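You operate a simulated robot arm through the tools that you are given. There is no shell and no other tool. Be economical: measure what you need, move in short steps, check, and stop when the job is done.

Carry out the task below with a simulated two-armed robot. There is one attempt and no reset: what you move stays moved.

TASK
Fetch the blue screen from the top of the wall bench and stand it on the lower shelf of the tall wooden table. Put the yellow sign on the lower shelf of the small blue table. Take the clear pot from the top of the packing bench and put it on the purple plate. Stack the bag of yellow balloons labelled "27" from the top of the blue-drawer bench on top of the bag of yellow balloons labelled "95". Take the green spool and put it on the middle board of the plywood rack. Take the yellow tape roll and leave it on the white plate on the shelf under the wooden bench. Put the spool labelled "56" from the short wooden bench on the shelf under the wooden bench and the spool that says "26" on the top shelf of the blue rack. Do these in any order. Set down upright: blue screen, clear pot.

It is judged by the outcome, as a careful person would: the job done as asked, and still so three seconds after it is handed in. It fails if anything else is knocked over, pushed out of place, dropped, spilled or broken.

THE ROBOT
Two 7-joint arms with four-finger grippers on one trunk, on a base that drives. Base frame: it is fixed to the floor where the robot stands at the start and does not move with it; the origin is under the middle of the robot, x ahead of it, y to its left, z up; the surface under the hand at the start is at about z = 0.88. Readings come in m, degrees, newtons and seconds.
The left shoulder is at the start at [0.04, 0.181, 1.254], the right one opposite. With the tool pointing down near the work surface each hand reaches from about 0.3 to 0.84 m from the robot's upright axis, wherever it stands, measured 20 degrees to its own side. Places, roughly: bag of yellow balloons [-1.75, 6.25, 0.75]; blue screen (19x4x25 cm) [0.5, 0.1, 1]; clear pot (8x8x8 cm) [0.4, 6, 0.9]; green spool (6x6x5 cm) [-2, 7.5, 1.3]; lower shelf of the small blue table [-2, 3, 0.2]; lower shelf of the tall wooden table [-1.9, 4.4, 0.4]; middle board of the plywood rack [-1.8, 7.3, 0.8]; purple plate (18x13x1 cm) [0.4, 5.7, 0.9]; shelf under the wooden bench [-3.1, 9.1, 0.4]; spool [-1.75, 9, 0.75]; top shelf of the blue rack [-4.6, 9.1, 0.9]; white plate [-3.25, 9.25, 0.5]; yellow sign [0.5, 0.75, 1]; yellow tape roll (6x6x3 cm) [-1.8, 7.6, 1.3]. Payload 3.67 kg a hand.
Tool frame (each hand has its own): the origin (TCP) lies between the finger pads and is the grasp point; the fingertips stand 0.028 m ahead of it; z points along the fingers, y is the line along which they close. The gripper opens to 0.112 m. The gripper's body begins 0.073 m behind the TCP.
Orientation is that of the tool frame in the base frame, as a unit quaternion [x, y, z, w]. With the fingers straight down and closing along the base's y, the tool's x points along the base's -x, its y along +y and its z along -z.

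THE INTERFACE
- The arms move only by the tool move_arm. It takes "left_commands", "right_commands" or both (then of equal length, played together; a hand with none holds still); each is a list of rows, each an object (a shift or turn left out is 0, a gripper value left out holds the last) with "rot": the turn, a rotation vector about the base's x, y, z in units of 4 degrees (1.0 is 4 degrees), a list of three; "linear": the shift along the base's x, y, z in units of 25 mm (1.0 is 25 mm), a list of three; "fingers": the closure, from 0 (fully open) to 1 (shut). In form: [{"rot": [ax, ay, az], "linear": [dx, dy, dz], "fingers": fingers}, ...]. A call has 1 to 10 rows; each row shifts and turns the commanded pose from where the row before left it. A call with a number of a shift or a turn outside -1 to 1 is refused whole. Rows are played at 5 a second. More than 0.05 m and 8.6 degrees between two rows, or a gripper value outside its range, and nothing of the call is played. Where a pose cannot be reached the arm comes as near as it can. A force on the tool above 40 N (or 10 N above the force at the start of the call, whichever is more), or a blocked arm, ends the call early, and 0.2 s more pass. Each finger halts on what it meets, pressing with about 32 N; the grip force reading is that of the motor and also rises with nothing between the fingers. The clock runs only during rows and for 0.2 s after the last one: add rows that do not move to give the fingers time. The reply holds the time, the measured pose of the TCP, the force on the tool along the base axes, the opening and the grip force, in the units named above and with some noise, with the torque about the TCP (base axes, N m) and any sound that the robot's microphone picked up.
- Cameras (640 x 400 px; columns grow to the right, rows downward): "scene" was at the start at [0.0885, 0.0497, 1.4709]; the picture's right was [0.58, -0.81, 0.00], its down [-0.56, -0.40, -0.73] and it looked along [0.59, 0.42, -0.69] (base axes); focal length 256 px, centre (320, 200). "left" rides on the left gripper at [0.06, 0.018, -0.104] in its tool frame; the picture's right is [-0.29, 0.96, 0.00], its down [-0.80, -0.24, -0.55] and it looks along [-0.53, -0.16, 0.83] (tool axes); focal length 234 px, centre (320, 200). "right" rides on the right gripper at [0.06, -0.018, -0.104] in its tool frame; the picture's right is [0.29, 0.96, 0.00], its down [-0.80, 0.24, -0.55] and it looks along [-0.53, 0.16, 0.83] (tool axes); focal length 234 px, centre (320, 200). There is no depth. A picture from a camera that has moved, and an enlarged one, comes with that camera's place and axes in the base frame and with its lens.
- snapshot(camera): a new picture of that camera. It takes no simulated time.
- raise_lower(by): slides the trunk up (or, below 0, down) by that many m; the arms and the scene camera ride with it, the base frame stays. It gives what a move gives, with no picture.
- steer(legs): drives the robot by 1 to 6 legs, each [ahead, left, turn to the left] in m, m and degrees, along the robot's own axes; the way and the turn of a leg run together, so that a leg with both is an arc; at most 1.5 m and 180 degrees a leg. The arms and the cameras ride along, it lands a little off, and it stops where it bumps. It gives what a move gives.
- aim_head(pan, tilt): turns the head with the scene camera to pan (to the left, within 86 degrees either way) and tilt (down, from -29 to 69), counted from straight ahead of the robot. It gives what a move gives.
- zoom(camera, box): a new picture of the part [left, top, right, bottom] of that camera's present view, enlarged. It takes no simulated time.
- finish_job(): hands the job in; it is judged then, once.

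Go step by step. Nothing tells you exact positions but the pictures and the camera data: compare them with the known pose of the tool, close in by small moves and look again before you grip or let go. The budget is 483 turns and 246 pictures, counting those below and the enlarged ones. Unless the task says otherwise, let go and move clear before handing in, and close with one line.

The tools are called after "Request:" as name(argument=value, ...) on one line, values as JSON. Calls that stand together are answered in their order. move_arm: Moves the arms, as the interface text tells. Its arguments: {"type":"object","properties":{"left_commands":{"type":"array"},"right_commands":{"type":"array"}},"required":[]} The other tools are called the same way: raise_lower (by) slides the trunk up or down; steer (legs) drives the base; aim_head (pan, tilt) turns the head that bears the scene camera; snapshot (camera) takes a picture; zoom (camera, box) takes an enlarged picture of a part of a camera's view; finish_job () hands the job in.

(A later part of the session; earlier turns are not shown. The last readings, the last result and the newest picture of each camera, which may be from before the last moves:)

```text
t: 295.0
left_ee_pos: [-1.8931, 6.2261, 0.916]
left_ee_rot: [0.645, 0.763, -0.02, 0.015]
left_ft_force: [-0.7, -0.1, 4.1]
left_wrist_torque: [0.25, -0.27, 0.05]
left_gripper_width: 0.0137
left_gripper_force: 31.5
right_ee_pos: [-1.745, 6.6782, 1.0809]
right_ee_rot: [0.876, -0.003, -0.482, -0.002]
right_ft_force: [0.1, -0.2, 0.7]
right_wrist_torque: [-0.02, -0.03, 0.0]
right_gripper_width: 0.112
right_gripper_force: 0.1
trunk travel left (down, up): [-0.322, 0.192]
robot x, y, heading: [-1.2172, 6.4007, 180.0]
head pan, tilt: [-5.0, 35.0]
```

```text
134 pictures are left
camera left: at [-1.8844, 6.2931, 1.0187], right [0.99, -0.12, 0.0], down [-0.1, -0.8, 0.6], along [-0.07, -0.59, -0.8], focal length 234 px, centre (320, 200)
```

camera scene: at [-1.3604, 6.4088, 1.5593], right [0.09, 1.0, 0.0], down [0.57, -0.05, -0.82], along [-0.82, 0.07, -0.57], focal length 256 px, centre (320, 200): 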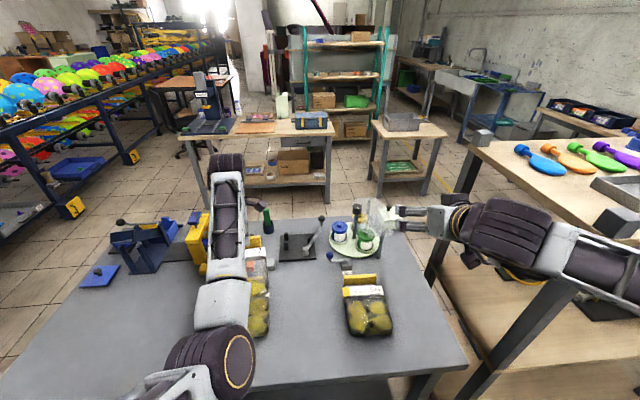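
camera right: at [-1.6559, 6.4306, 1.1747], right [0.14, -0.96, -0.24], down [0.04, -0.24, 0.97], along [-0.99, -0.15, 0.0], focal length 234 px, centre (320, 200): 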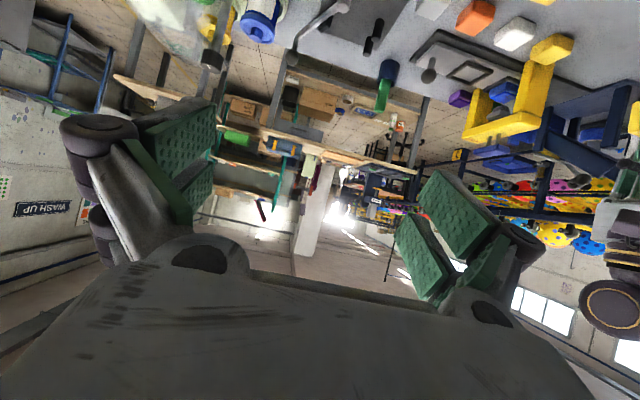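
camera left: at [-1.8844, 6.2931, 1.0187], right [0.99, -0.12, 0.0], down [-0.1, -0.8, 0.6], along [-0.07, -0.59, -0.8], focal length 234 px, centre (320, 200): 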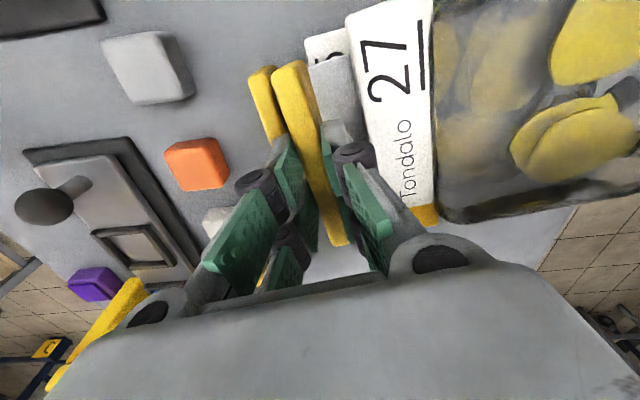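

Bag 27 touches bag 95 at TCP 0.916. I settle 3 mm more and open just enough to free the bar.

Request:
raise_lower(by=-0.003)

Request:
move_arm(left_commands=[{"fingers": 0.8}, {"fingers": 0.73}, {}])

Request:
snapshot(camera="left")

```text
t: 295.5
left_ee_pos: [-1.892, 6.2251, 0.9143]
left_ee_rot: [0.645, 0.764, -0.02, 0.015]
left_ft_force: [-2.1, 0.1, 7.1]
left_wrist_torque: [0.41, -0.42, 0.09]
left_gripper_width: 0.0145
left_gripper_force: 32.0
right_ee_pos: [-1.7439, 6.6783, 1.0793]
right_ee_rot: [0.876, -0.004, -0.481, -0.003]
right_ft_force: [0.1, -0.2, 0.3]
right_wrist_torque: [-0.03, 0.0, 0.01]
right_gripper_width: 0.112
right_gripper_force: 0.1
trunk travel left (down, up): [-0.319, 0.195]
robot x, y, heading: [-1.2181, 6.3979, 180.0]
head pan, tilt: [-5.0, 35.0]
```

```text
t: 296.3
left_ee_pos: [-1.8937, 6.2253, 0.9136]
left_ee_rot: [0.645, 0.764, -0.021, 0.015]
left_ft_force: [1.0, 0.1, -0.8]
left_wrist_torque: [0.01, -0.01, 0.01]
left_gripper_width: 0.0303
left_gripper_force: 0.0
right_ee_pos: [-1.7443, 6.6786, 1.0791]
right_ee_rot: [0.877, -0.005, -0.481, -0.002]
right_ft_force: [0.2, 0.0, 0.1]
right_wrist_torque: [0.0, -0.02, 0.03]
right_gripper_width: 0.1119
right_gripper_force: 0.0
trunk travel left (down, up): [-0.319, 0.195]
robot x, y, heading: [-1.22, 6.4017, 179.9]
head pan, tilt: [-5.0, 35.0]
```

```text
133 pictures are left
camera left: at [-1.8844, 6.2932, 1.015], right [0.99, -0.12, 0.0], down [-0.1, -0.8, 0.6], along [-0.07, -0.59, -0.8], focal length 234 px, centre (320, 200)
```

left: 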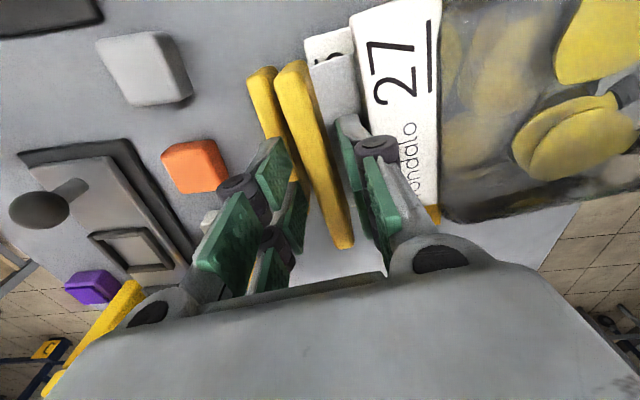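

Request:
raise_lower(by=0.12)

Request:
snapshot(camera="left")

```text
t: 297.8
left_ee_pos: [-1.8927, 6.2249, 1.035]
left_ee_rot: [0.646, 0.763, -0.02, 0.014]
left_ft_force: [-0.4, 0.6, -0.4]
left_wrist_torque: [-0.01, -0.03, 0.0]
left_gripper_width: 0.0303
left_gripper_force: 0.1
right_ee_pos: [-1.7442, 6.6794, 1.1998]
right_ee_rot: [0.877, -0.004, -0.481, -0.002]
right_ft_force: [0.0, 0.5, -0.5]
right_wrist_torque: [-0.01, 0.01, 0.02]
right_gripper_width: 0.1117
right_gripper_force: 0.1
trunk travel left (down, up): [-0.439, 0.075]
robot x, y, heading: [-1.2191, 6.3998, 179.8]
head pan, tilt: [-5.0, 35.0]
```

```text
132 pictures are left
camera left: at [-1.8846, 6.2931, 1.1359], right [0.99, -0.12, 0.0], down [-0.1, -0.8, 0.59], along [-0.07, -0.59, -0.8], focal length 234 px, centre (320, 200)
```

left: 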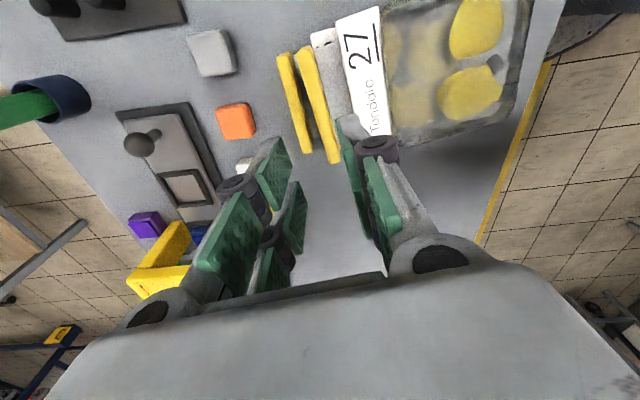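

Bag 27 lies neatly on bag 95. I back away and go along to the plywood rack.

Request:
steer(legs=[[-0.45, 0, 0], [0, -1.05, 0]])

Request:
raise_lower(by=0.07)

Request:
aim_head(pan=0, tilt=22)

Request:
snapshot(camera="scene")

```text
t: 306.0
left_ee_pos: [-1.4437, 7.3204, 1.0349]
left_ee_rot: [0.647, 0.762, -0.02, 0.014]
left_ft_force: [0.5, 0.1, -0.4]
left_wrist_torque: [-0.02, -0.02, 0.02]
left_gripper_width: 0.0301
left_gripper_force: 0.0
right_ee_pos: [-1.2944, 7.7749, 1.1981]
right_ee_rot: [0.877, -0.006, -0.481, -0.004]
right_ft_force: [-0.7, 0.7, -0.5]
right_wrist_torque: [-0.02, 0.01, 0.0]
right_gripper_width: 0.112
right_gripper_force: 0.0
trunk travel left (down, up): [-0.439, 0.075]
robot x, y, heading: [-0.767, 7.4926, 179.7]
head pan, tilt: [-5.0, 35.0]
```

```text
t: 307.1
left_ee_pos: [-1.4438, 7.3202, 1.1047]
left_ee_rot: [0.646, 0.763, -0.021, 0.015]
left_ft_force: [-0.2, -0.7, 0.6]
left_wrist_torque: [0.01, 0.0, -0.02]
left_gripper_width: 0.0303
left_gripper_force: 0.1
right_ee_pos: [-1.2928, 7.7739, 1.2691]
right_ee_rot: [0.876, -0.006, -0.482, -0.004]
right_ft_force: [0.3, 1.0, -0.5]
right_wrist_torque: [-0.01, 0.0, -0.01]
right_gripper_width: 0.1122
right_gripper_force: 0.0
trunk travel left (down, up): [-0.509, 0.005]
robot x, y, heading: [-0.7706, 7.4944, 180.0]
head pan, tilt: [-5.0, 35.0]
```

```text
t: 307.8
left_ee_pos: [-1.4437, 7.3215, 1.1037]
left_ee_rot: [0.646, 0.763, -0.021, 0.015]
left_ft_force: [-0.1, 0.2, 0.3]
left_wrist_torque: [0.0, -0.01, -0.04]
left_gripper_width: 0.0301
left_gripper_force: 0.1
right_ee_pos: [-1.2931, 7.7742, 1.2686]
right_ee_rot: [0.877, -0.005, -0.481, -0.003]
right_ft_force: [-0.3, 1.0, 0.6]
right_wrist_torque: [0.0, 0.01, 0.03]
right_gripper_width: 0.1119
right_gripper_force: 0.1
trunk travel left (down, up): [-0.509, 0.005]
robot x, y, heading: [-0.7703, 7.4925, 179.6]
head pan, tilt: [0.0, 22.0]
```

```text
131 pictures are left
camera scene: at [-0.8812, 7.4961, 1.6381], right [0.0, 1.0, 0.0], down [0.38, 0.0, -0.93], along [-0.93, 0.0, -0.38], focal length 256 px, centre (320, 200)
```

scene: 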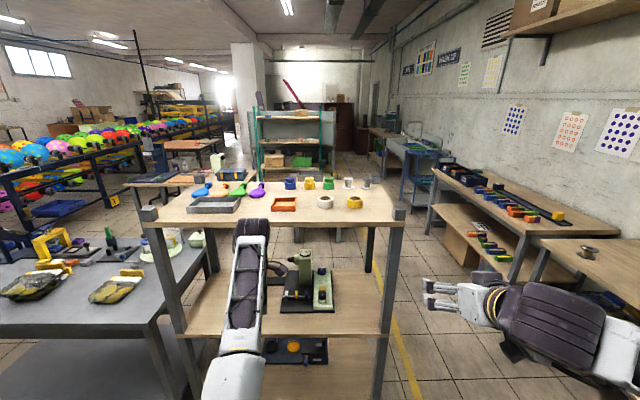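

Request:
zoom(camera="scene", box=[150, 160, 410, 320])

```text
2.46 times, centred on (280, 240) of scene
camera zoom: at [-0.8812, 7.4961, 1.6381], right [0.0, 1.0, 0.0], down [0.38, 0.0, -0.93], along [-0.93, 0.0, -0.38], focal length 631 px, centre (418, 102)
```

zoom: 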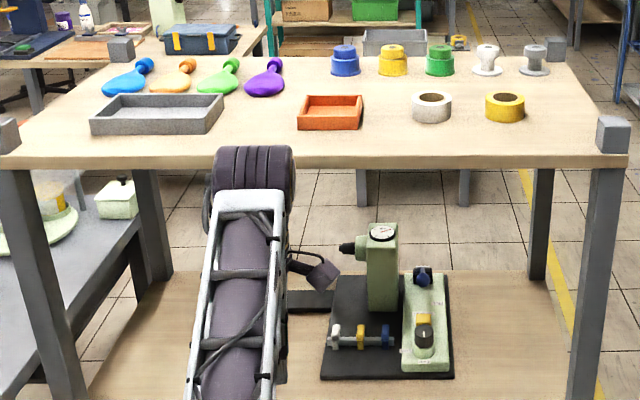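

Green spool ≈(−1.98, 7.54) and yellow tape ≈(−1.76, 7.63) on the top board (z≈1.25); the middle board is free at y≈7.69. The right hand is already pitched about 57°, good for this. I first fold the left arm away.

Request:
move_arm(left_commands=[{"rot": [0, 0, -1], "linear": [0.5, -1, 0]}, {"rot": [0, 0, -1], "linear": [0.5, -1, 0]}, {"rot": [0, 0, -1], "linear": [0.5, -1, 0]}, {"rot": [0, 0, -1], "linear": [0.5, -1, 0]}, {"rot": [0, 0, -1], "linear": [0.5, -1, 0]}, {"rot": [0, 0, -1], "linear": [1, -1, 0]}, {"rot": [0, 0, -1], "linear": [1, 0, 0]}, {"rot": [0, 0, -1], "linear": [1, 0, 0]}, {"rot": [0, 0, -1], "linear": [1, 0, 0]}, {"rot": [0, 0, -1], "linear": [1, 0, 0]}])

Request:
move_arm(left_commands=[{"rot": [0, 0, -1]}, {"rot": [0, 0, -1]}, {"rot": [0, 0, -1]}, {"rot": [0, 0, -1]}, {"rot": [0, 0, -1]}, {"rot": [0, 0, -1]}, {"rot": [0, 0, -1]}, {"rot": [0, 0, -1]}, {"rot": [0, 0, -1]}, {"rot": [0, 0, -1]}])

Request:
move_arm(left_commands=[{"rot": [0, 0, -1]}, {"rot": [0, 0, -1]}, {"rot": [0, 0, -1]}, {"rot": [0, 0, -1]}, {"rot": [0, 0, -0.5]}, {"linear": [1, 0, 0]}, {"linear": [1, 0, 0]}, {"linear": [1, 0, 0]}, {"linear": [0, 0, 0]}])

Request:
snapshot(camera="scene")

```text
t: 310.2
left_ee_pos: [-1.2913, 7.0681, 1.0895]
left_ee_rot: [0.849, 0.523, -0.067, 0.043]
left_ft_force: [-0.3, 0.2, 0.3]
left_wrist_torque: [0.03, 0.01, 0.02]
left_gripper_width: 0.0303
left_gripper_force: 0.1
left hand out of reach, approached as far as the arm can: row 4, 6, 7, 8, 9, 10
right_ee_pos: [-1.2935, 7.7759, 1.2691]
right_ee_rot: [0.877, -0.006, -0.48, -0.004]
right_ft_force: [0.2, 0.2, 1.3]
right_wrist_torque: [0.03, 0.03, -0.02]
right_gripper_width: 0.1122
right_gripper_force: 0.0
trunk travel left (down, up): [-0.509, 0.005]
robot x, y, heading: [-0.7734, 7.4976, 179.9]
head pan, tilt: [0.0, 22.0]
stopped in row 10 (left hand): the arm was blocked; the commanded pose is now the measured one
```

```text
t: 312.4
left_ee_pos: [-1.2918, 7.0675, 1.0894]
left_ee_rot: [0.977, 0.2, -0.077, 0.02]
left_ft_force: [0.2, -0.4, 0.7]
left_wrist_torque: [-0.01, 0.01, 0.02]
left_gripper_width: 0.0304
left_gripper_force: 0.0
right_ee_pos: [-1.2926, 7.7751, 1.2682]
right_ee_rot: [0.877, -0.005, -0.481, -0.002]
right_ft_force: [0.9, 0.5, -0.6]
right_wrist_torque: [-0.02, -0.02, -0.01]
right_gripper_width: 0.1122
right_gripper_force: 0.1
trunk travel left (down, up): [-0.509, 0.005]
robot x, y, heading: [-0.7683, 7.4946, 179.7]
head pan, tilt: [0.0, 22.0]
```

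```text
t: 314.6
left_ee_pos: [-1.2362, 7.0137, 1.1098]
left_ee_rot: [0.992, 0.07, -0.089, 0.056]
left_ft_force: [0.1, 0.0, -0.9]
left_wrist_torque: [0.02, 0.01, 0.0]
left_gripper_width: 0.0301
left_gripper_force: 0.0
left hand out of reach, approached as far as the arm can: row 7, 8
right_ee_pos: [-1.2925, 7.7744, 1.2687]
right_ee_rot: [0.877, -0.006, -0.481, -0.005]
right_ft_force: [0.0, -0.6, 0.3]
right_wrist_torque: [0.0, -0.01, 0.0]
right_gripper_width: 0.1119
right_gripper_force: 0.1
trunk travel left (down, up): [-0.509, 0.005]
robot x, y, heading: [-0.7693, 7.4963, 179.7]
head pan, tilt: [0.0, 22.0]
stopped in row 9 (left hand): the arm was blocked; the commanded pose is now the measured one
```

```text
129 pictures are left
camera scene: at [-0.8807, 7.4956, 1.6382], right [0.0, 1.0, 0.0], down [0.37, 0.0, -0.93], along [-0.93, 0.0, -0.37], focal length 256 px, centre (320, 200)
```

scene: 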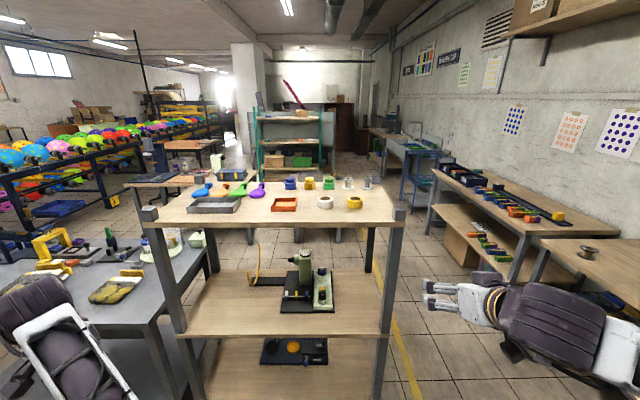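

Request:
move_arm(left_commands=[{"linear": [0, 0, 1], "rot": [0, -1, 0]}, {"linear": [0, 0, 1], "rot": [0, -1, 0]}, {"linear": [0, 0, 1]}, {"linear": [0, 0, 1]}, {"linear": [0, 0, 1]}, {"linear": [0, 0, 1]}])

```text
t: 316.0
left_ee_pos: [-1.2418, 7.0058, 1.2579]
left_ee_rot: [0.996, 0.064, -0.018, 0.058]
left_ft_force: [0.0, 0.2, 0.8]
left_wrist_torque: [0.0, 0.03, 0.0]
left_gripper_width: 0.0302
left_gripper_force: 0.0
left hand out of reach, approached as far as the arm can: row 4, 6
right_ee_pos: [-1.2928, 7.7738, 1.269]
right_ee_rot: [0.877, -0.006, -0.481, -0.003]
right_ft_force: [-1.1, 0.5, 0.8]
right_wrist_torque: [0.0, 0.02, 0.04]
right_gripper_width: 0.1119
right_gripper_force: 0.0
trunk travel left (down, up): [-0.509, 0.005]
robot x, y, heading: [-0.7685, 7.493, 179.9]
head pan, tilt: [0.0, 22.0]
```

Request:
move_arm(left_commands=[{"linear": [0.5, 0, 1]}, {"linear": [0.5, 0, 1]}, {"linear": [1, 0, 0.5]}, {"linear": [1, 0, 0]}, {"linear": [1, 0, 0]}, {"linear": [1, 0, 0]}])

Request:
steer(legs=[[0, 0.2, 0], [0.3, 0, 0]])

Request:
aim_head(pan=-15, tilt=30)

Request:
snapshot(camera="scene")

Request:
snapshot(camera="right")

```text
t: 317.4
left_ee_pos: [-1.1169, 6.9898, 1.3202]
left_ee_rot: [0.996, 0.065, -0.019, 0.058]
left_ft_force: [0.3, -0.2, 0.4]
left_wrist_torque: [-0.02, 0.03, 0.01]
left_gripper_width: 0.0304
left_gripper_force: 0.1
left hand out of reach, approached as far as the arm can: row 1, 2, 3, 4
right_ee_pos: [-1.2923, 7.7747, 1.2688]
right_ee_rot: [0.877, -0.005, -0.481, -0.003]
right_ft_force: [0.0, -1.0, -1.1]
right_wrist_torque: [0.01, 0.02, 0.01]
right_gripper_width: 0.1119
right_gripper_force: 0.0
trunk travel left (down, up): [-0.509, 0.005]
robot x, y, heading: [-0.7725, 7.4954, 180.0]
head pan, tilt: [0.0, 22.0]
```

```text
t: 320.7
left_ee_pos: [-1.4127, 6.7939, 1.3219]
left_ee_rot: [0.996, 0.066, -0.019, 0.06]
left_ft_force: [-0.4, 0.2, 0.6]
left_wrist_torque: [0.0, 0.02, 0.0]
left_gripper_width: 0.0304
left_gripper_force: 0.1
right_ee_pos: [-1.5867, 7.5782, 1.2695]
right_ee_rot: [0.876, -0.006, -0.482, -0.003]
right_ft_force: [-0.4, 0.9, -0.6]
right_wrist_torque: [-0.03, 0.04, 0.02]
right_gripper_width: 0.1122
right_gripper_force: 0.0
trunk travel left (down, up): [-0.509, 0.005]
robot x, y, heading: [-1.0656, 7.2996, 179.8]
head pan, tilt: [0.0, 22.0]
```

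```text
t: 321.4
left_ee_pos: [-1.4162, 6.7943, 1.3206]
left_ee_rot: [0.996, 0.066, -0.018, 0.059]
left_ft_force: [-0.4, 0.0, -0.8]
left_wrist_torque: [0.0, 0.0, 0.01]
left_gripper_width: 0.0302
left_gripper_force: 0.2
right_ee_pos: [-1.5894, 7.579, 1.2685]
right_ee_rot: [0.877, -0.007, -0.48, -0.005]
right_ft_force: [-0.3, 0.0, 0.1]
right_wrist_torque: [-0.02, 0.0, 0.04]
right_gripper_width: 0.1119
right_gripper_force: 0.1
trunk travel left (down, up): [-0.509, 0.005]
robot x, y, heading: [-1.0664, 7.3017, 179.5]
head pan, tilt: [-15.0, 30.0]
```

```text
128 pictures are left
camera scene: at [-1.1724, 7.3239, 1.6253], right [0.26, 0.96, 0.0], down [0.48, -0.13, -0.87], along [-0.84, 0.23, -0.5], focal length 256 px, centre (320, 200)
```

scene: 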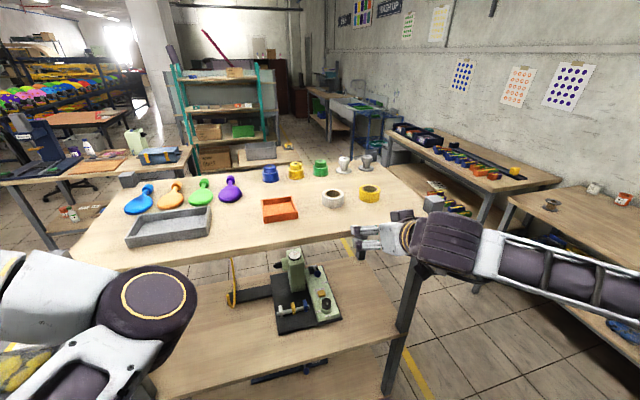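

```text
127 pictures are left
camera right: at [-1.4683, 7.5957, 1.274], right [0.14, -0.96, -0.24], down [0.03, -0.24, 0.97], along [-0.99, -0.15, 0.0], focal length 234 px, centre (320, 200)
```

right: 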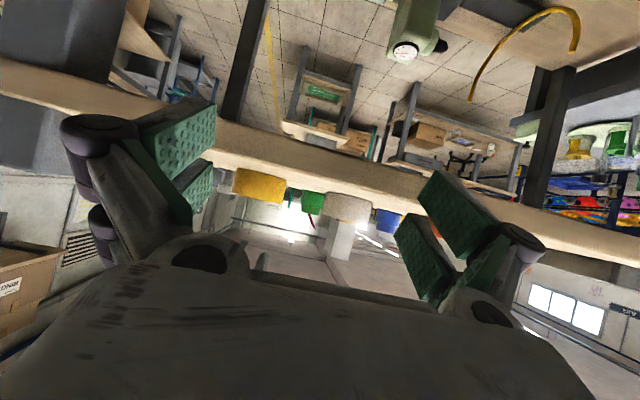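

Request:
move_arm(right_commands=[{"linear": [0, 0, 1], "rot": [0, -1, 0]}, {"linear": [0, 0, 1], "rot": [0, -1, 0]}, {"linear": [0, 0, 1], "rot": [0, -1, 0]}, {"linear": [0, 0, 1], "rot": [0, -1, 0]}, {"linear": [-1, -0.3, 0.5], "rot": [0, -0.4, 0]}, {"linear": [-1, -0.3, 0]}, {"linear": [-1, -0.3, 0]}, {"linear": [-1, -0.2, 0]}, {"linear": [-1, 0, 0]}, {"linear": [-1, 0, 0]}])

Request:
snapshot(camera="right")

Request:
snapshot(camera="scene")

```text
t: 323.6
left_ee_pos: [-1.4151, 6.7942, 1.3216]
left_ee_rot: [0.996, 0.065, -0.018, 0.059]
left_ft_force: [-0.7, 0.1, -0.7]
left_wrist_torque: [-0.01, 0.04, 0.0]
left_gripper_width: 0.0303
left_gripper_force: 0.0
right_ee_pos: [-1.7414, 7.5529, 1.3803]
right_ee_rot: [0.94, -0.006, -0.341, -0.004]
right_ft_force: [-0.1, 0.0, -1.1]
right_wrist_torque: [0.0, 0.0, 0.0]
right_gripper_width: 0.1122
right_gripper_force: 0.0
trunk travel left (down, up): [-0.509, 0.005]
robot x, y, heading: [-1.0676, 7.2998, 179.9]
head pan, tilt: [-15.0, 30.0]
```

```text
126 pictures are left
camera right: at [-1.6274, 7.5685, 1.4219], right [0.21, -0.96, -0.19], down [-0.26, -0.24, 0.94], along [-0.94, -0.15, -0.3], focal length 234 px, centre (320, 200)
```

right: 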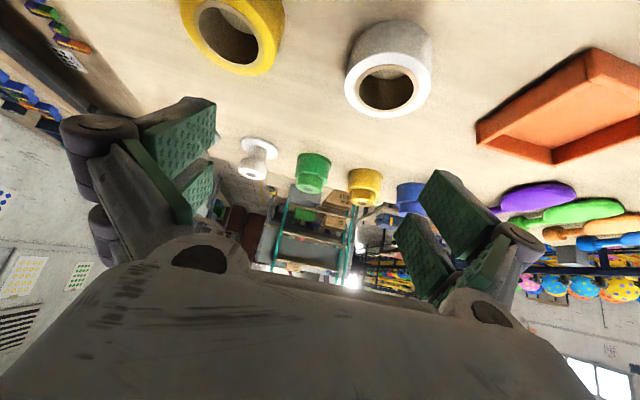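

```text
125 pictures are left
camera scene: at [-1.1722, 7.3235, 1.6253], right [0.26, 0.96, 0.0], down [0.48, -0.13, -0.87], along [-0.83, 0.23, -0.5], focal length 256 px, centre (320, 200)
```

scene: 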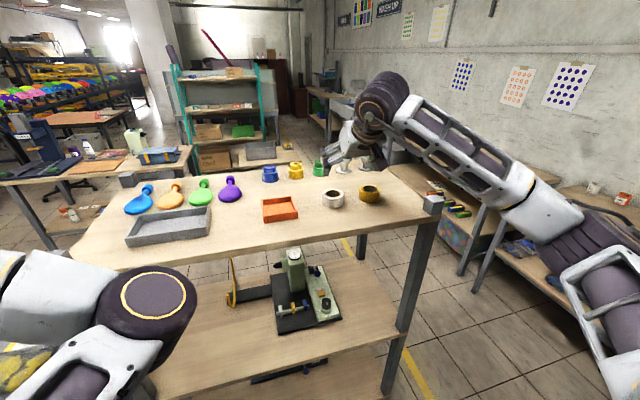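

Request:
zoom(camera="right", box=[220, 120, 420, 240])

Request:
zoom(camera="scene", box=[240, 130, 400, 230])

```text
3.20 times, centred on (320, 180) of right
camera zoom: at [-1.6274, 7.5685, 1.4219], right [0.21, -0.96, -0.19], down [-0.26, -0.24, 0.94], along [-0.94, -0.15, -0.3], focal length 749 px, centre (320, 264)
```

zoom: 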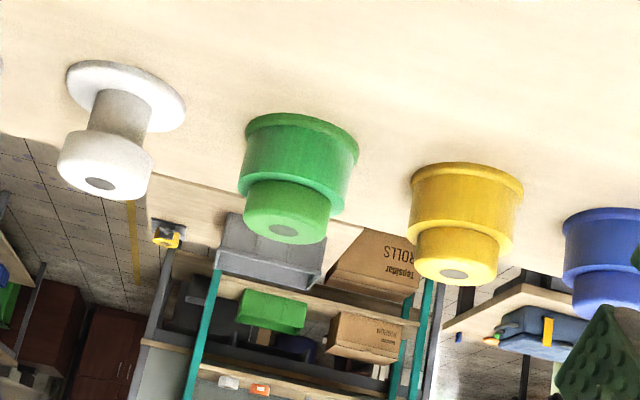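

```text
4.00 times, centred on (320, 180) of scene
camera zoom: at [-1.1722, 7.3235, 1.6253], right [0.26, 0.96, 0.0], down [0.48, -0.13, -0.87], along [-0.83, 0.23, -0.5], focal length 1025 px, centre (320, 280)
```

zoom: 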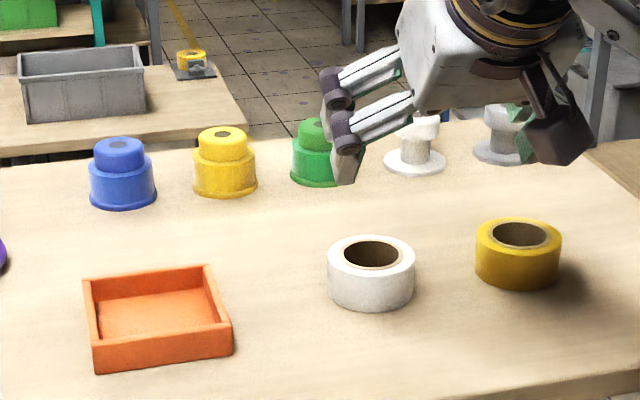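

Request:
move_arm(right_commands=[{"linear": [-1, -0.3, 0], "fingers": 0.33}, {"linear": [-1, -0.3, 0]}, {"linear": [-1, -0.1, -0.5]}, {"linear": [-1, 0, -1]}, {"linear": [0, 0, -0.6]}, {}])

Request:
zoom(camera="right", box=[200, 60, 440, 240])

```text
t: 325.1
left_ee_pos: [-1.4138, 6.7935, 1.3209]
left_ee_rot: [0.996, 0.065, -0.018, 0.059]
left_ft_force: [0.4, 0.3, 0.0]
left_wrist_torque: [0.0, -0.05, 0.0]
left_gripper_width: 0.0302
left_gripper_force: 0.0
right_ee_pos: [-1.8386, 7.5337, 1.3296]
right_ee_rot: [0.94, -0.004, -0.341, -0.004]
right_ft_force: [-1.0, 0.0, -0.1]
right_wrist_torque: [0.01, -0.01, 0.01]
right_gripper_width: 0.0747
right_gripper_force: 0.0
trunk travel left (down, up): [-0.509, 0.005]
robot x, y, heading: [-1.0621, 7.3001, 179.8]
head pan, tilt: [-15.0, 30.0]
```

```text
2.22 times, centred on (320, 150) of right
camera zoom: at [-1.7244, 7.5502, 1.3715], right [0.21, -0.96, -0.19], down [-0.26, -0.24, 0.94], along [-0.94, -0.15, -0.3], focal length 520 px, centre (320, 311)
```

zoom: 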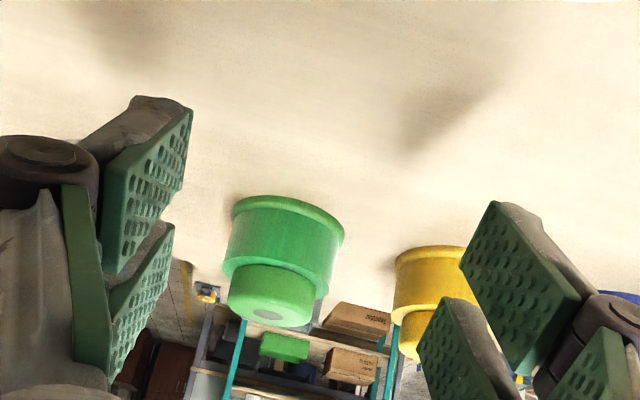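

Request:
move_arm(right_commands=[{"linear": [0, 0.1, 0.5]}])

Request:
steer(legs=[[0.09, 0, 0]])

Request:
move_arm(right_commands=[{"linear": [-1, 0, 0]}, {"linear": [-1, 0, 0]}, {}])

Request:
snapshot(camera="right")

Request:
snapshot(camera="scene")

```text
t: 325.4
left_ee_pos: [-1.4132, 6.7939, 1.321]
left_ee_rot: [0.996, 0.065, -0.019, 0.059]
left_ft_force: [-0.1, 0.1, 1.0]
left_wrist_torque: [-0.01, 0.0, 0.0]
left_gripper_width: 0.0302
left_gripper_force: 0.0
right_ee_pos: [-1.8393, 7.5366, 1.3422]
right_ee_rot: [0.94, -0.005, -0.342, -0.004]
right_ft_force: [-0.7, 0.0, 0.2]
right_wrist_torque: [0.0, 0.02, 0.0]
right_gripper_width: 0.0749
right_gripper_force: 0.0
trunk travel left (down, up): [-0.509, 0.005]
robot x, y, heading: [-1.0636, 7.2996, 179.4]
head pan, tilt: [-15.0, 30.0]
```

```text
t: 326.6
left_ee_pos: [-1.5021, 6.7947, 1.3217]
left_ee_rot: [0.996, 0.066, -0.019, 0.06]
left_ft_force: [-0.5, -0.5, 1.2]
left_wrist_torque: [0.01, 0.04, 0.01]
left_gripper_width: 0.0302
left_gripper_force: 0.1
right_ee_pos: [-1.9257, 7.536, 1.3451]
right_ee_rot: [0.939, -0.005, -0.343, -0.004]
right_ft_force: [-0.1, 0.3, 0.2]
right_wrist_torque: [0.05, 0.02, 0.01]
right_gripper_width: 0.0753
right_gripper_force: 0.1
trunk travel left (down, up): [-0.509, 0.005]
robot x, y, heading: [-1.1557, 7.3011, 179.9]
head pan, tilt: [-15.0, 30.0]
```

```text
t: 327.4
left_ee_pos: [-1.5074, 6.7954, 1.3222]
left_ee_rot: [0.996, 0.065, -0.018, 0.06]
left_ft_force: [-0.2, -0.1, -0.6]
left_wrist_torque: [0.0, -0.01, 0.02]
left_gripper_width: 0.0301
left_gripper_force: 0.1
right_ee_pos: [-1.9854, 7.5372, 1.34]
right_ee_rot: [0.94, -0.005, -0.341, -0.004]
right_ft_force: [-0.3, -1.0, -0.3]
right_wrist_torque: [0.0, 0.01, 0.05]
right_gripper_width: 0.0749
right_gripper_force: 0.0
trunk travel left (down, up): [-0.509, 0.005]
robot x, y, heading: [-1.1554, 7.2988, 179.7]
head pan, tilt: [-15.0, 30.0]
```

```text
121 pictures are left
camera right: at [-1.8709, 7.5523, 1.3825], right [0.21, -0.96, -0.19], down [-0.26, -0.24, 0.93], along [-0.94, -0.15, -0.3], focal length 234 px, centre (320, 200)
```

right: 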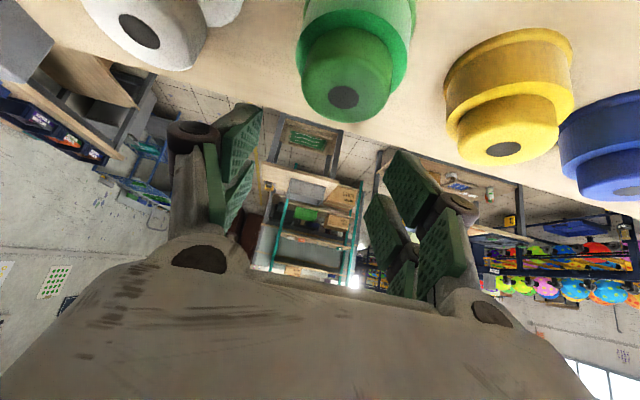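

```text
120 pictures are left
camera scene: at [-1.265, 7.3248, 1.6251], right [0.26, 0.96, 0.0], down [0.48, -0.13, -0.86], along [-0.83, 0.23, -0.5], focal length 256 px, centre (320, 200)
```

scene: 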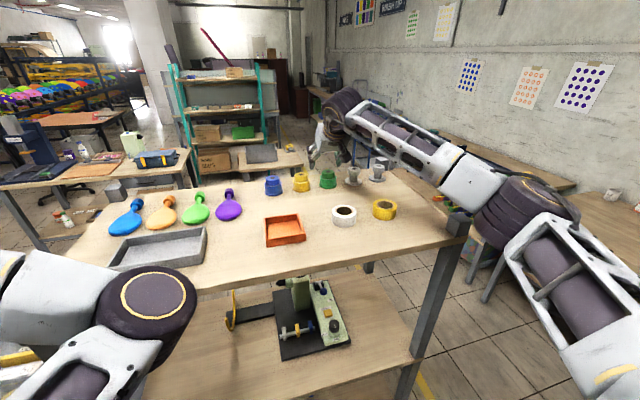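

Request:
move_arm(right_commands=[{"linear": [0.7, 0, 0]}, {"linear": [0.7, 0, -0.6]}, {"linear": [0, 0, -0.8]}, {"linear": [0, 0, -0.7]}, {}])

Request:
snapshot(camera="right")

Request:
zoom(camera="scene", box=[260, 120, 400, 240])

```text
t: 328.6
left_ee_pos: [-1.5048, 6.7939, 1.3216]
left_ee_rot: [0.996, 0.066, -0.019, 0.058]
left_ft_force: [-0.6, -0.8, 0.1]
left_wrist_torque: [0.01, -0.01, 0.01]
left_gripper_width: 0.03
left_gripper_force: 0.1
right_ee_pos: [-1.9477, 7.5348, 1.2928]
right_ee_rot: [0.939, -0.006, -0.343, -0.004]
right_ft_force: [-3.8, 0.0, 9.8]
right_wrist_torque: [-0.25, 0.12, -0.1]
right_gripper_width: 0.0758
right_gripper_force: 0.8
trunk travel left (down, up): [-0.509, 0.005]
robot x, y, heading: [-1.155, 7.2962, 180.0]
head pan, tilt: [-15.0, 30.0]
```

```text
119 pictures are left
camera right: at [-1.8322, 7.5521, 1.3339], right [0.21, -0.96, -0.19], down [-0.25, -0.24, 0.94], along [-0.94, -0.15, -0.29], focal length 234 px, centre (320, 200)
```

right: 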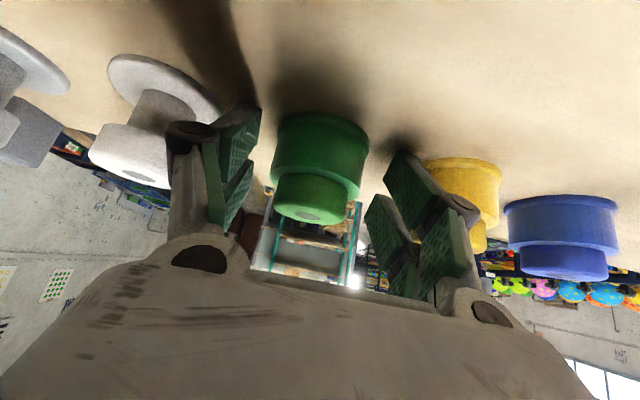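

```text
3.33 times, centred on (330, 180) of scene
camera zoom: at [-1.2617, 7.3238, 1.6255], right [0.26, 0.96, 0.0], down [0.48, -0.13, -0.87], along [-0.84, 0.23, -0.5], focal length 854 px, centre (287, 267)
```

zoom: 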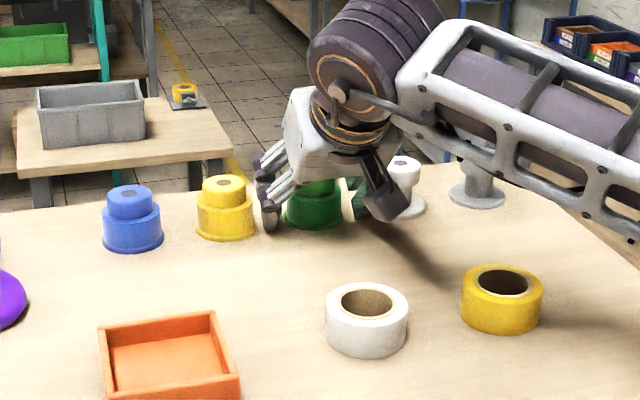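

Request:
move_arm(right_commands=[{"linear": [0, 0.05, 0.4]}, {"fingers": 1}, {}, {}, {}])

Request:
move_arm(right_commands=[{"linear": [0, 0, 0.6]}, {"linear": [0, 0, 0.8]}, {"linear": [0, 0, 1]}, {}])

Request:
snapshot(camera="right")

Request:
zoom(camera="scene", box=[260, 100, 400, 240])

```text
t: 329.8
left_ee_pos: [-1.5051, 6.7932, 1.321]
left_ee_rot: [0.996, 0.066, -0.018, 0.06]
left_ft_force: [0.0, 0.2, -0.6]
left_wrist_torque: [0.0, -0.02, -0.02]
left_gripper_width: 0.0302
left_gripper_force: 0.0
right_ee_pos: [-1.9443, 7.5381, 1.3]
right_ee_rot: [0.94, -0.004, -0.341, -0.004]
right_ft_force: [1.2, 1.0, 1.4]
right_wrist_torque: [-0.04, -0.07, 0.02]
right_gripper_width: 0.038
right_gripper_force: 31.9
trunk travel left (down, up): [-0.509, 0.005]
robot x, y, heading: [-1.1554, 7.2974, 179.8]
head pan, tilt: [-15.0, 30.0]
```

```text
t: 330.8
left_ee_pos: [-1.5048, 6.7942, 1.3215]
left_ee_rot: [0.996, 0.065, -0.018, 0.06]
left_ft_force: [0.0, 0.5, -0.9]
left_wrist_torque: [-0.03, -0.01, -0.04]
left_gripper_width: 0.0303
left_gripper_force: 0.0
right_ee_pos: [-1.9482, 7.5384, 1.361]
right_ee_rot: [0.94, -0.005, -0.342, -0.004]
right_ft_force: [0.1, -0.3, -1.2]
right_wrist_torque: [0.0, 0.03, 0.03]
right_gripper_width: 0.0381
right_gripper_force: 31.5
trunk travel left (down, up): [-0.509, 0.005]
robot x, y, heading: [-1.1556, 7.2995, 179.9]
head pan, tilt: [-15.0, 30.0]
```

```text
117 pictures are left
camera right: at [-1.8336, 7.5538, 1.4019], right [0.21, -0.96, -0.19], down [-0.26, -0.24, 0.94], along [-0.94, -0.15, -0.3], focal length 234 px, centre (320, 200)
```

right: 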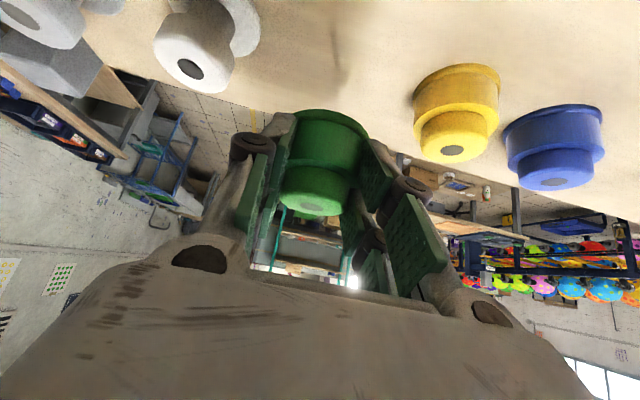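

```text
2.86 times, centred on (330, 170) of scene
camera zoom: at [-1.2628, 7.3244, 1.6253], right [0.26, 0.96, 0.0], down [0.48, -0.13, -0.87], along [-0.84, 0.23, -0.5], focal length 732 px, centre (291, 286)
```

zoom: 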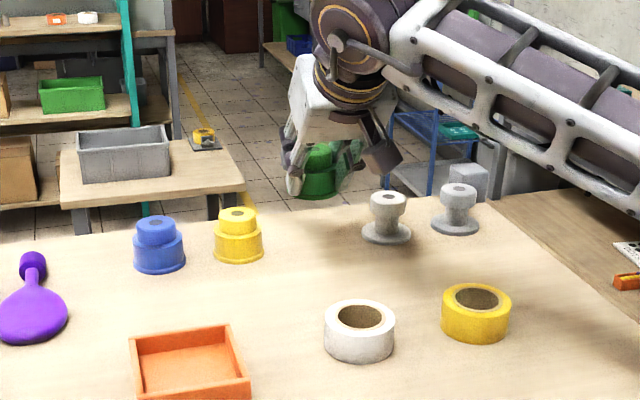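

The green spool is held by its knob. I lift, back the base out, then lower for the middle board.

Request:
move_arm(right_commands=[{"linear": [0, 0, 1]}, {"linear": [0, 0, 0.6]}])

Request:
steer(legs=[[-0.5, 0, 0], [0, -0.14, 0]])

Request:
raise_lower(by=-0.4)

Request:
aim_head(pan=-10, tilt=25)

Request:
snapshot(camera="scene")

Request:
snapshot(camera="right")

```text
t: 331.4
left_ee_pos: [-1.5049, 6.7937, 1.3216]
left_ee_rot: [0.996, 0.066, -0.019, 0.059]
left_ft_force: [-0.5, 0.4, -0.2]
left_wrist_torque: [-0.03, 0.0, -0.01]
left_gripper_width: 0.0303
left_gripper_force: 0.0
right_ee_pos: [-1.9468, 7.5379, 1.3996]
right_ee_rot: [0.94, -0.005, -0.341, -0.005]
right_ft_force: [-0.6, -0.6, -0.7]
right_wrist_torque: [0.02, 0.01, 0.02]
right_gripper_width: 0.0379
right_gripper_force: 32.3
trunk travel left (down, up): [-0.509, 0.005]
robot x, y, heading: [-1.1547, 7.3002, 180.0]
head pan, tilt: [-15.0, 30.0]
```

```text
t: 335.4
left_ee_pos: [-0.9783, 6.9276, 1.3201]
left_ee_rot: [0.996, 0.07, -0.019, 0.059]
left_ft_force: [0.3, -1.0, -0.8]
left_wrist_torque: [0.0, 0.05, 0.0]
left_gripper_width: 0.0303
left_gripper_force: 0.1
right_ee_pos: [-1.4255, 7.6675, 1.4004]
right_ee_rot: [0.94, -0.002, -0.341, -0.004]
right_ft_force: [1.3, 0.0, -0.3]
right_wrist_torque: [0.03, -0.03, -0.03]
right_gripper_width: 0.0383
right_gripper_force: 32.0
trunk travel left (down, up): [-0.509, 0.005]
robot x, y, heading: [-0.6299, 7.438, -179.8]
head pan, tilt: [-15.0, 30.0]
```

```text
t: 339.3
left_ee_pos: [-0.9791, 6.9293, 0.9227]
left_ee_rot: [0.996, 0.07, -0.018, 0.059]
left_ft_force: [0.4, 0.5, -0.4]
left_wrist_torque: [0.0, 0.02, 0.01]
left_gripper_width: 0.0301
left_gripper_force: 0.1
right_ee_pos: [-1.4256, 7.6705, 0.999]
right_ee_rot: [0.94, -0.002, -0.341, -0.002]
right_ft_force: [-0.1, -1.1, -1.3]
right_wrist_torque: [0.02, -0.03, -0.01]
right_gripper_width: 0.0379
right_gripper_force: 32.0
trunk travel left (down, up): [-0.109, 0.405]
robot x, y, heading: [-0.6314, 7.4372, -179.7]
head pan, tilt: [-15.0, 30.0]
```

```text
t: 339.9
left_ee_pos: [-0.9784, 6.9296, 0.9216]
left_ee_rot: [0.996, 0.069, -0.018, 0.06]
left_ft_force: [-0.7, -0.9, -0.2]
left_wrist_torque: [-0.01, 0.01, -0.01]
left_gripper_width: 0.0301
left_gripper_force: 0.0
right_ee_pos: [-1.4265, 7.6707, 1.0003]
right_ee_rot: [0.94, -0.002, -0.341, -0.002]
right_ft_force: [-0.2, -1.1, -0.7]
right_wrist_torque: [0.03, 0.0, -0.01]
right_gripper_width: 0.0378
right_gripper_force: 32.3
trunk travel left (down, up): [-0.109, 0.405]
robot x, y, heading: [-0.6298, 7.4367, -180.1]
head pan, tilt: [-10.0, 25.0]
```

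```text
115 pictures are left
camera scene: at [-0.7435, 7.4538, 1.2332], right [0.17, 0.99, 0.0], down [0.42, -0.07, -0.91], along [-0.89, 0.16, -0.42], focal length 256 px, centre (320, 200)
```

scene: 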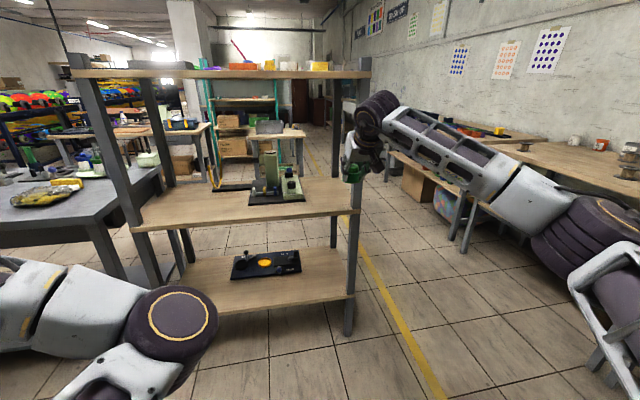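

```text
114 pictures are left
camera right: at [-1.3122, 7.6872, 1.0408], right [0.22, -0.96, -0.19], down [-0.26, -0.24, 0.94], along [-0.94, -0.15, -0.3], focal length 234 px, centre (320, 200)
```

right: 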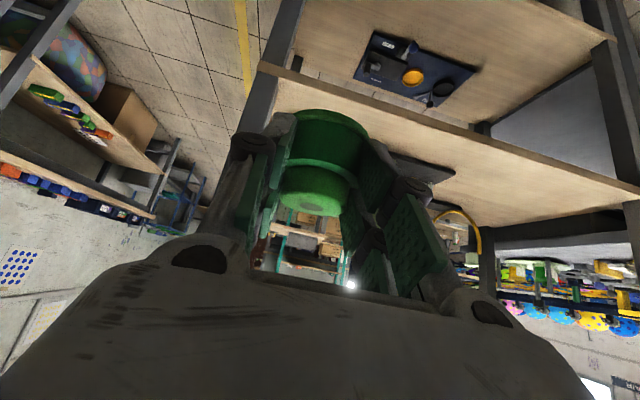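

Middle board top is z≈0.785; free between the machine (y<7.56) and the right post (y≈7.775). I lower to z 0.86 at y 7.655 and drive in.

Request:
raise_lower(by=-0.1)

Request:
move_arm(right_commands=[{"linear": [0, -0.3, -0.8]}, {"linear": [0, -0.3, -0.7]}, {}])

Request:
steer(legs=[[0.2, 0, 0]])

Request:
snapshot(camera="scene")

Request:
snapshot(camera="right")

```text
t: 341.3
left_ee_pos: [-0.9793, 6.928, 0.8222]
left_ee_rot: [0.996, 0.069, -0.019, 0.059]
left_ft_force: [0.0, -0.3, 0.4]
left_wrist_torque: [-0.02, 0.02, 0.03]
left_gripper_width: 0.0304
left_gripper_force: 0.1
right_ee_pos: [-1.4261, 7.6695, 0.9012]
right_ee_rot: [0.94, -0.002, -0.342, -0.004]
right_ft_force: [1.0, -0.4, -0.1]
right_wrist_torque: [-0.04, -0.02, -0.04]
right_gripper_width: 0.0382
right_gripper_force: 32.1
trunk travel left (down, up): [-0.009, 0.505]
robot x, y, heading: [-0.6334, 7.4391, -179.8]
head pan, tilt: [-10.0, 25.0]
```

```text
t: 342.1
left_ee_pos: [-0.9786, 6.9295, 0.8222]
left_ee_rot: [0.996, 0.069, -0.019, 0.059]
left_ft_force: [-0.6, -0.3, 0.1]
left_wrist_torque: [0.02, -0.01, 0.03]
left_gripper_width: 0.0303
left_gripper_force: 0.0
right_ee_pos: [-1.4247, 7.6564, 0.8634]
right_ee_rot: [0.94, -0.001, -0.341, -0.002]
right_ft_force: [0.6, 1.5, -1.6]
right_wrist_torque: [-0.02, 0.01, 0.0]
right_gripper_width: 0.0381
right_gripper_force: 32.0
trunk travel left (down, up): [-0.009, 0.505]
robot x, y, heading: [-0.6352, 7.4367, -179.8]
head pan, tilt: [-10.0, 25.0]
```

```text
t: 343.7
left_ee_pos: [-1.1852, 6.9298, 0.8213]
left_ee_rot: [0.996, 0.068, -0.018, 0.06]
left_ft_force: [-0.3, 0.9, -0.3]
left_wrist_torque: [0.0, -0.03, -0.03]
left_gripper_width: 0.0303
left_gripper_force: 0.0
right_ee_pos: [-1.6304, 7.6561, 0.8624]
right_ee_rot: [0.94, -0.001, -0.34, -0.002]
right_ft_force: [0.4, 0.2, -0.9]
right_wrist_torque: [-0.01, 0.0, -0.04]
right_gripper_width: 0.0383
right_gripper_force: 31.9
trunk travel left (down, up): [-0.009, 0.505]
robot x, y, heading: [-0.8362, 7.4338, -179.9]
head pan, tilt: [-10.0, 25.0]
```

```text
113 pictures are left
camera scene: at [-0.9495, 7.4535, 1.1339], right [0.17, 0.98, 0.0], down [0.42, -0.07, -0.91], along [-0.89, 0.16, -0.42], focal length 256 px, centre (320, 200)
```

scene: 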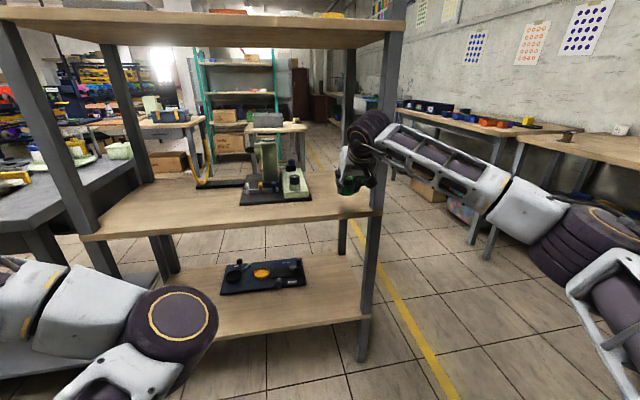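

```text
112 pictures are left
camera right: at [-1.5164, 7.6727, 0.9038], right [0.22, -0.96, -0.19], down [-0.26, -0.24, 0.93], along [-0.94, -0.15, -0.3], focal length 234 px, centre (320, 200)
```

right: 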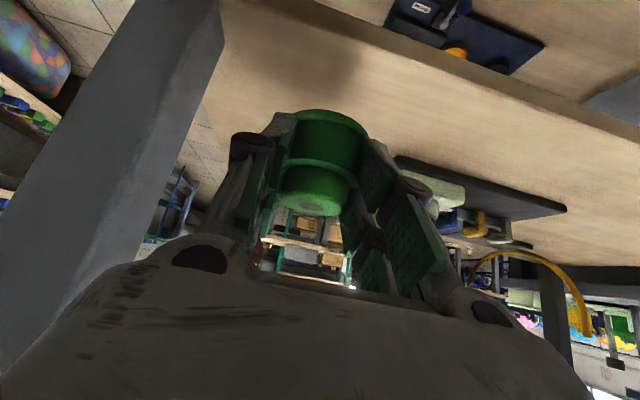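

Request:
move_arm(right_commands=[{"linear": [0, -0.5, 0]}, {}])

Request:
steer(legs=[[0.09, 0, 0]])

Request:
snapshot(camera="right")

Request:
zoom(camera="scene", box=[220, 80, 440, 260])

```text
t: 344.3
left_ee_pos: [-1.1842, 6.93, 0.8226]
left_ee_rot: [0.996, 0.068, -0.019, 0.059]
left_ft_force: [-0.1, -0.3, 0.1]
left_wrist_torque: [0.02, -0.01, 0.01]
left_gripper_width: 0.0302
left_gripper_force: 0.0
right_ee_pos: [-1.6284, 7.6436, 0.8634]
right_ee_rot: [0.94, -0.003, -0.342, -0.004]
right_ft_force: [-0.1, 0.0, -0.8]
right_wrist_torque: [0.0, 0.01, 0.0]
right_gripper_width: 0.0379
right_gripper_force: 31.8
trunk travel left (down, up): [-0.009, 0.505]
robot x, y, heading: [-0.8391, 7.4351, -180.0]
head pan, tilt: [-10.0, 25.0]
```

```text
t: 345.4
left_ee_pos: [-1.2753, 6.9284, 0.8219]
left_ee_rot: [0.996, 0.068, -0.018, 0.059]
left_ft_force: [-1.1, 0.3, -0.1]
left_wrist_torque: [0.02, -0.04, -0.01]
left_gripper_width: 0.0302
left_gripper_force: 0.0
right_ee_pos: [-1.7202, 7.6437, 0.8624]
right_ee_rot: [0.94, -0.001, -0.34, -0.003]
right_ft_force: [-0.6, -0.5, -0.7]
right_wrist_torque: [0.01, -0.05, 0.01]
right_gripper_width: 0.038
right_gripper_force: 32.0
trunk travel left (down, up): [-0.009, 0.505]
robot x, y, heading: [-0.9326, 7.4344, -180.1]
head pan, tilt: [-10.0, 25.0]
```

```text
111 pictures are left
camera right: at [-1.6065, 7.6592, 0.9031], right [0.22, -0.96, -0.19], down [-0.26, -0.24, 0.93], along [-0.94, -0.15, -0.3], focal length 234 px, centre (320, 200)
```

right: 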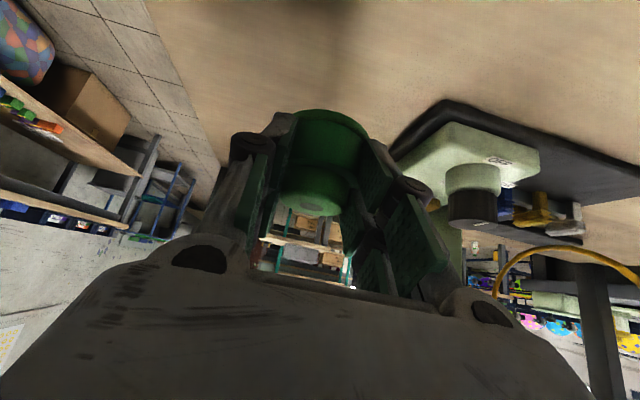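

```text
2.22 times, centred on (330, 170) of scene
camera zoom: at [-1.0399, 7.4534, 1.1339], right [0.17, 0.98, 0.0], down [0.42, -0.07, -0.91], along [-0.89, 0.16, -0.42], focal length 570 px, centre (298, 267)
```

zoom: 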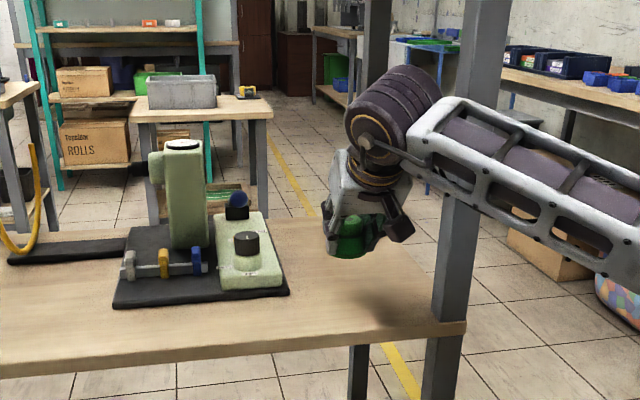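

Request:
move_arm(right_commands=[{"linear": [0, 0, -0.6]}, {"linear": [0, 0, -0.5]}, {"linear": [0, 0, -0.3]}, {}])

Request:
move_arm(right_commands=[{"linear": [0, 0, -0.2]}, {}])

```text
t: 346.4
left_ee_pos: [-1.2735, 6.9282, 0.8217]
left_ee_rot: [0.996, 0.068, -0.019, 0.059]
left_ft_force: [-1.3, -0.5, -0.1]
left_wrist_torque: [0.0, 0.01, 0.01]
left_gripper_width: 0.03
left_gripper_force: 0.0
right_ee_pos: [-1.72, 7.6426, 0.827]
right_ee_rot: [0.94, -0.003, -0.341, -0.004]
right_ft_force: [0.2, 0.3, 0.4]
right_wrist_torque: [0.0, -0.04, 0.01]
right_gripper_width: 0.0381
right_gripper_force: 31.8
trunk travel left (down, up): [-0.009, 0.505]
robot x, y, heading: [-0.9305, 7.437, -180.2]
head pan, tilt: [-10.0, 25.0]
```

```text
t: 347.0
left_ee_pos: [-1.2747, 6.9294, 0.8213]
left_ee_rot: [0.996, 0.068, -0.018, 0.059]
left_ft_force: [0.7, 0.3, -0.2]
left_wrist_torque: [-0.01, -0.02, -0.01]
left_gripper_width: 0.0303
left_gripper_force: 0.0
right_ee_pos: [-1.72, 7.6426, 0.8219]
right_ee_rot: [0.94, -0.002, -0.341, -0.004]
right_ft_force: [0.6, -0.4, -0.4]
right_wrist_torque: [0.02, 0.0, 0.01]
right_gripper_width: 0.038
right_gripper_force: 31.9
trunk travel left (down, up): [-0.009, 0.505]
robot x, y, heading: [-0.9287, 7.4344, -180.0]
head pan, tilt: [-10.0, 25.0]
```

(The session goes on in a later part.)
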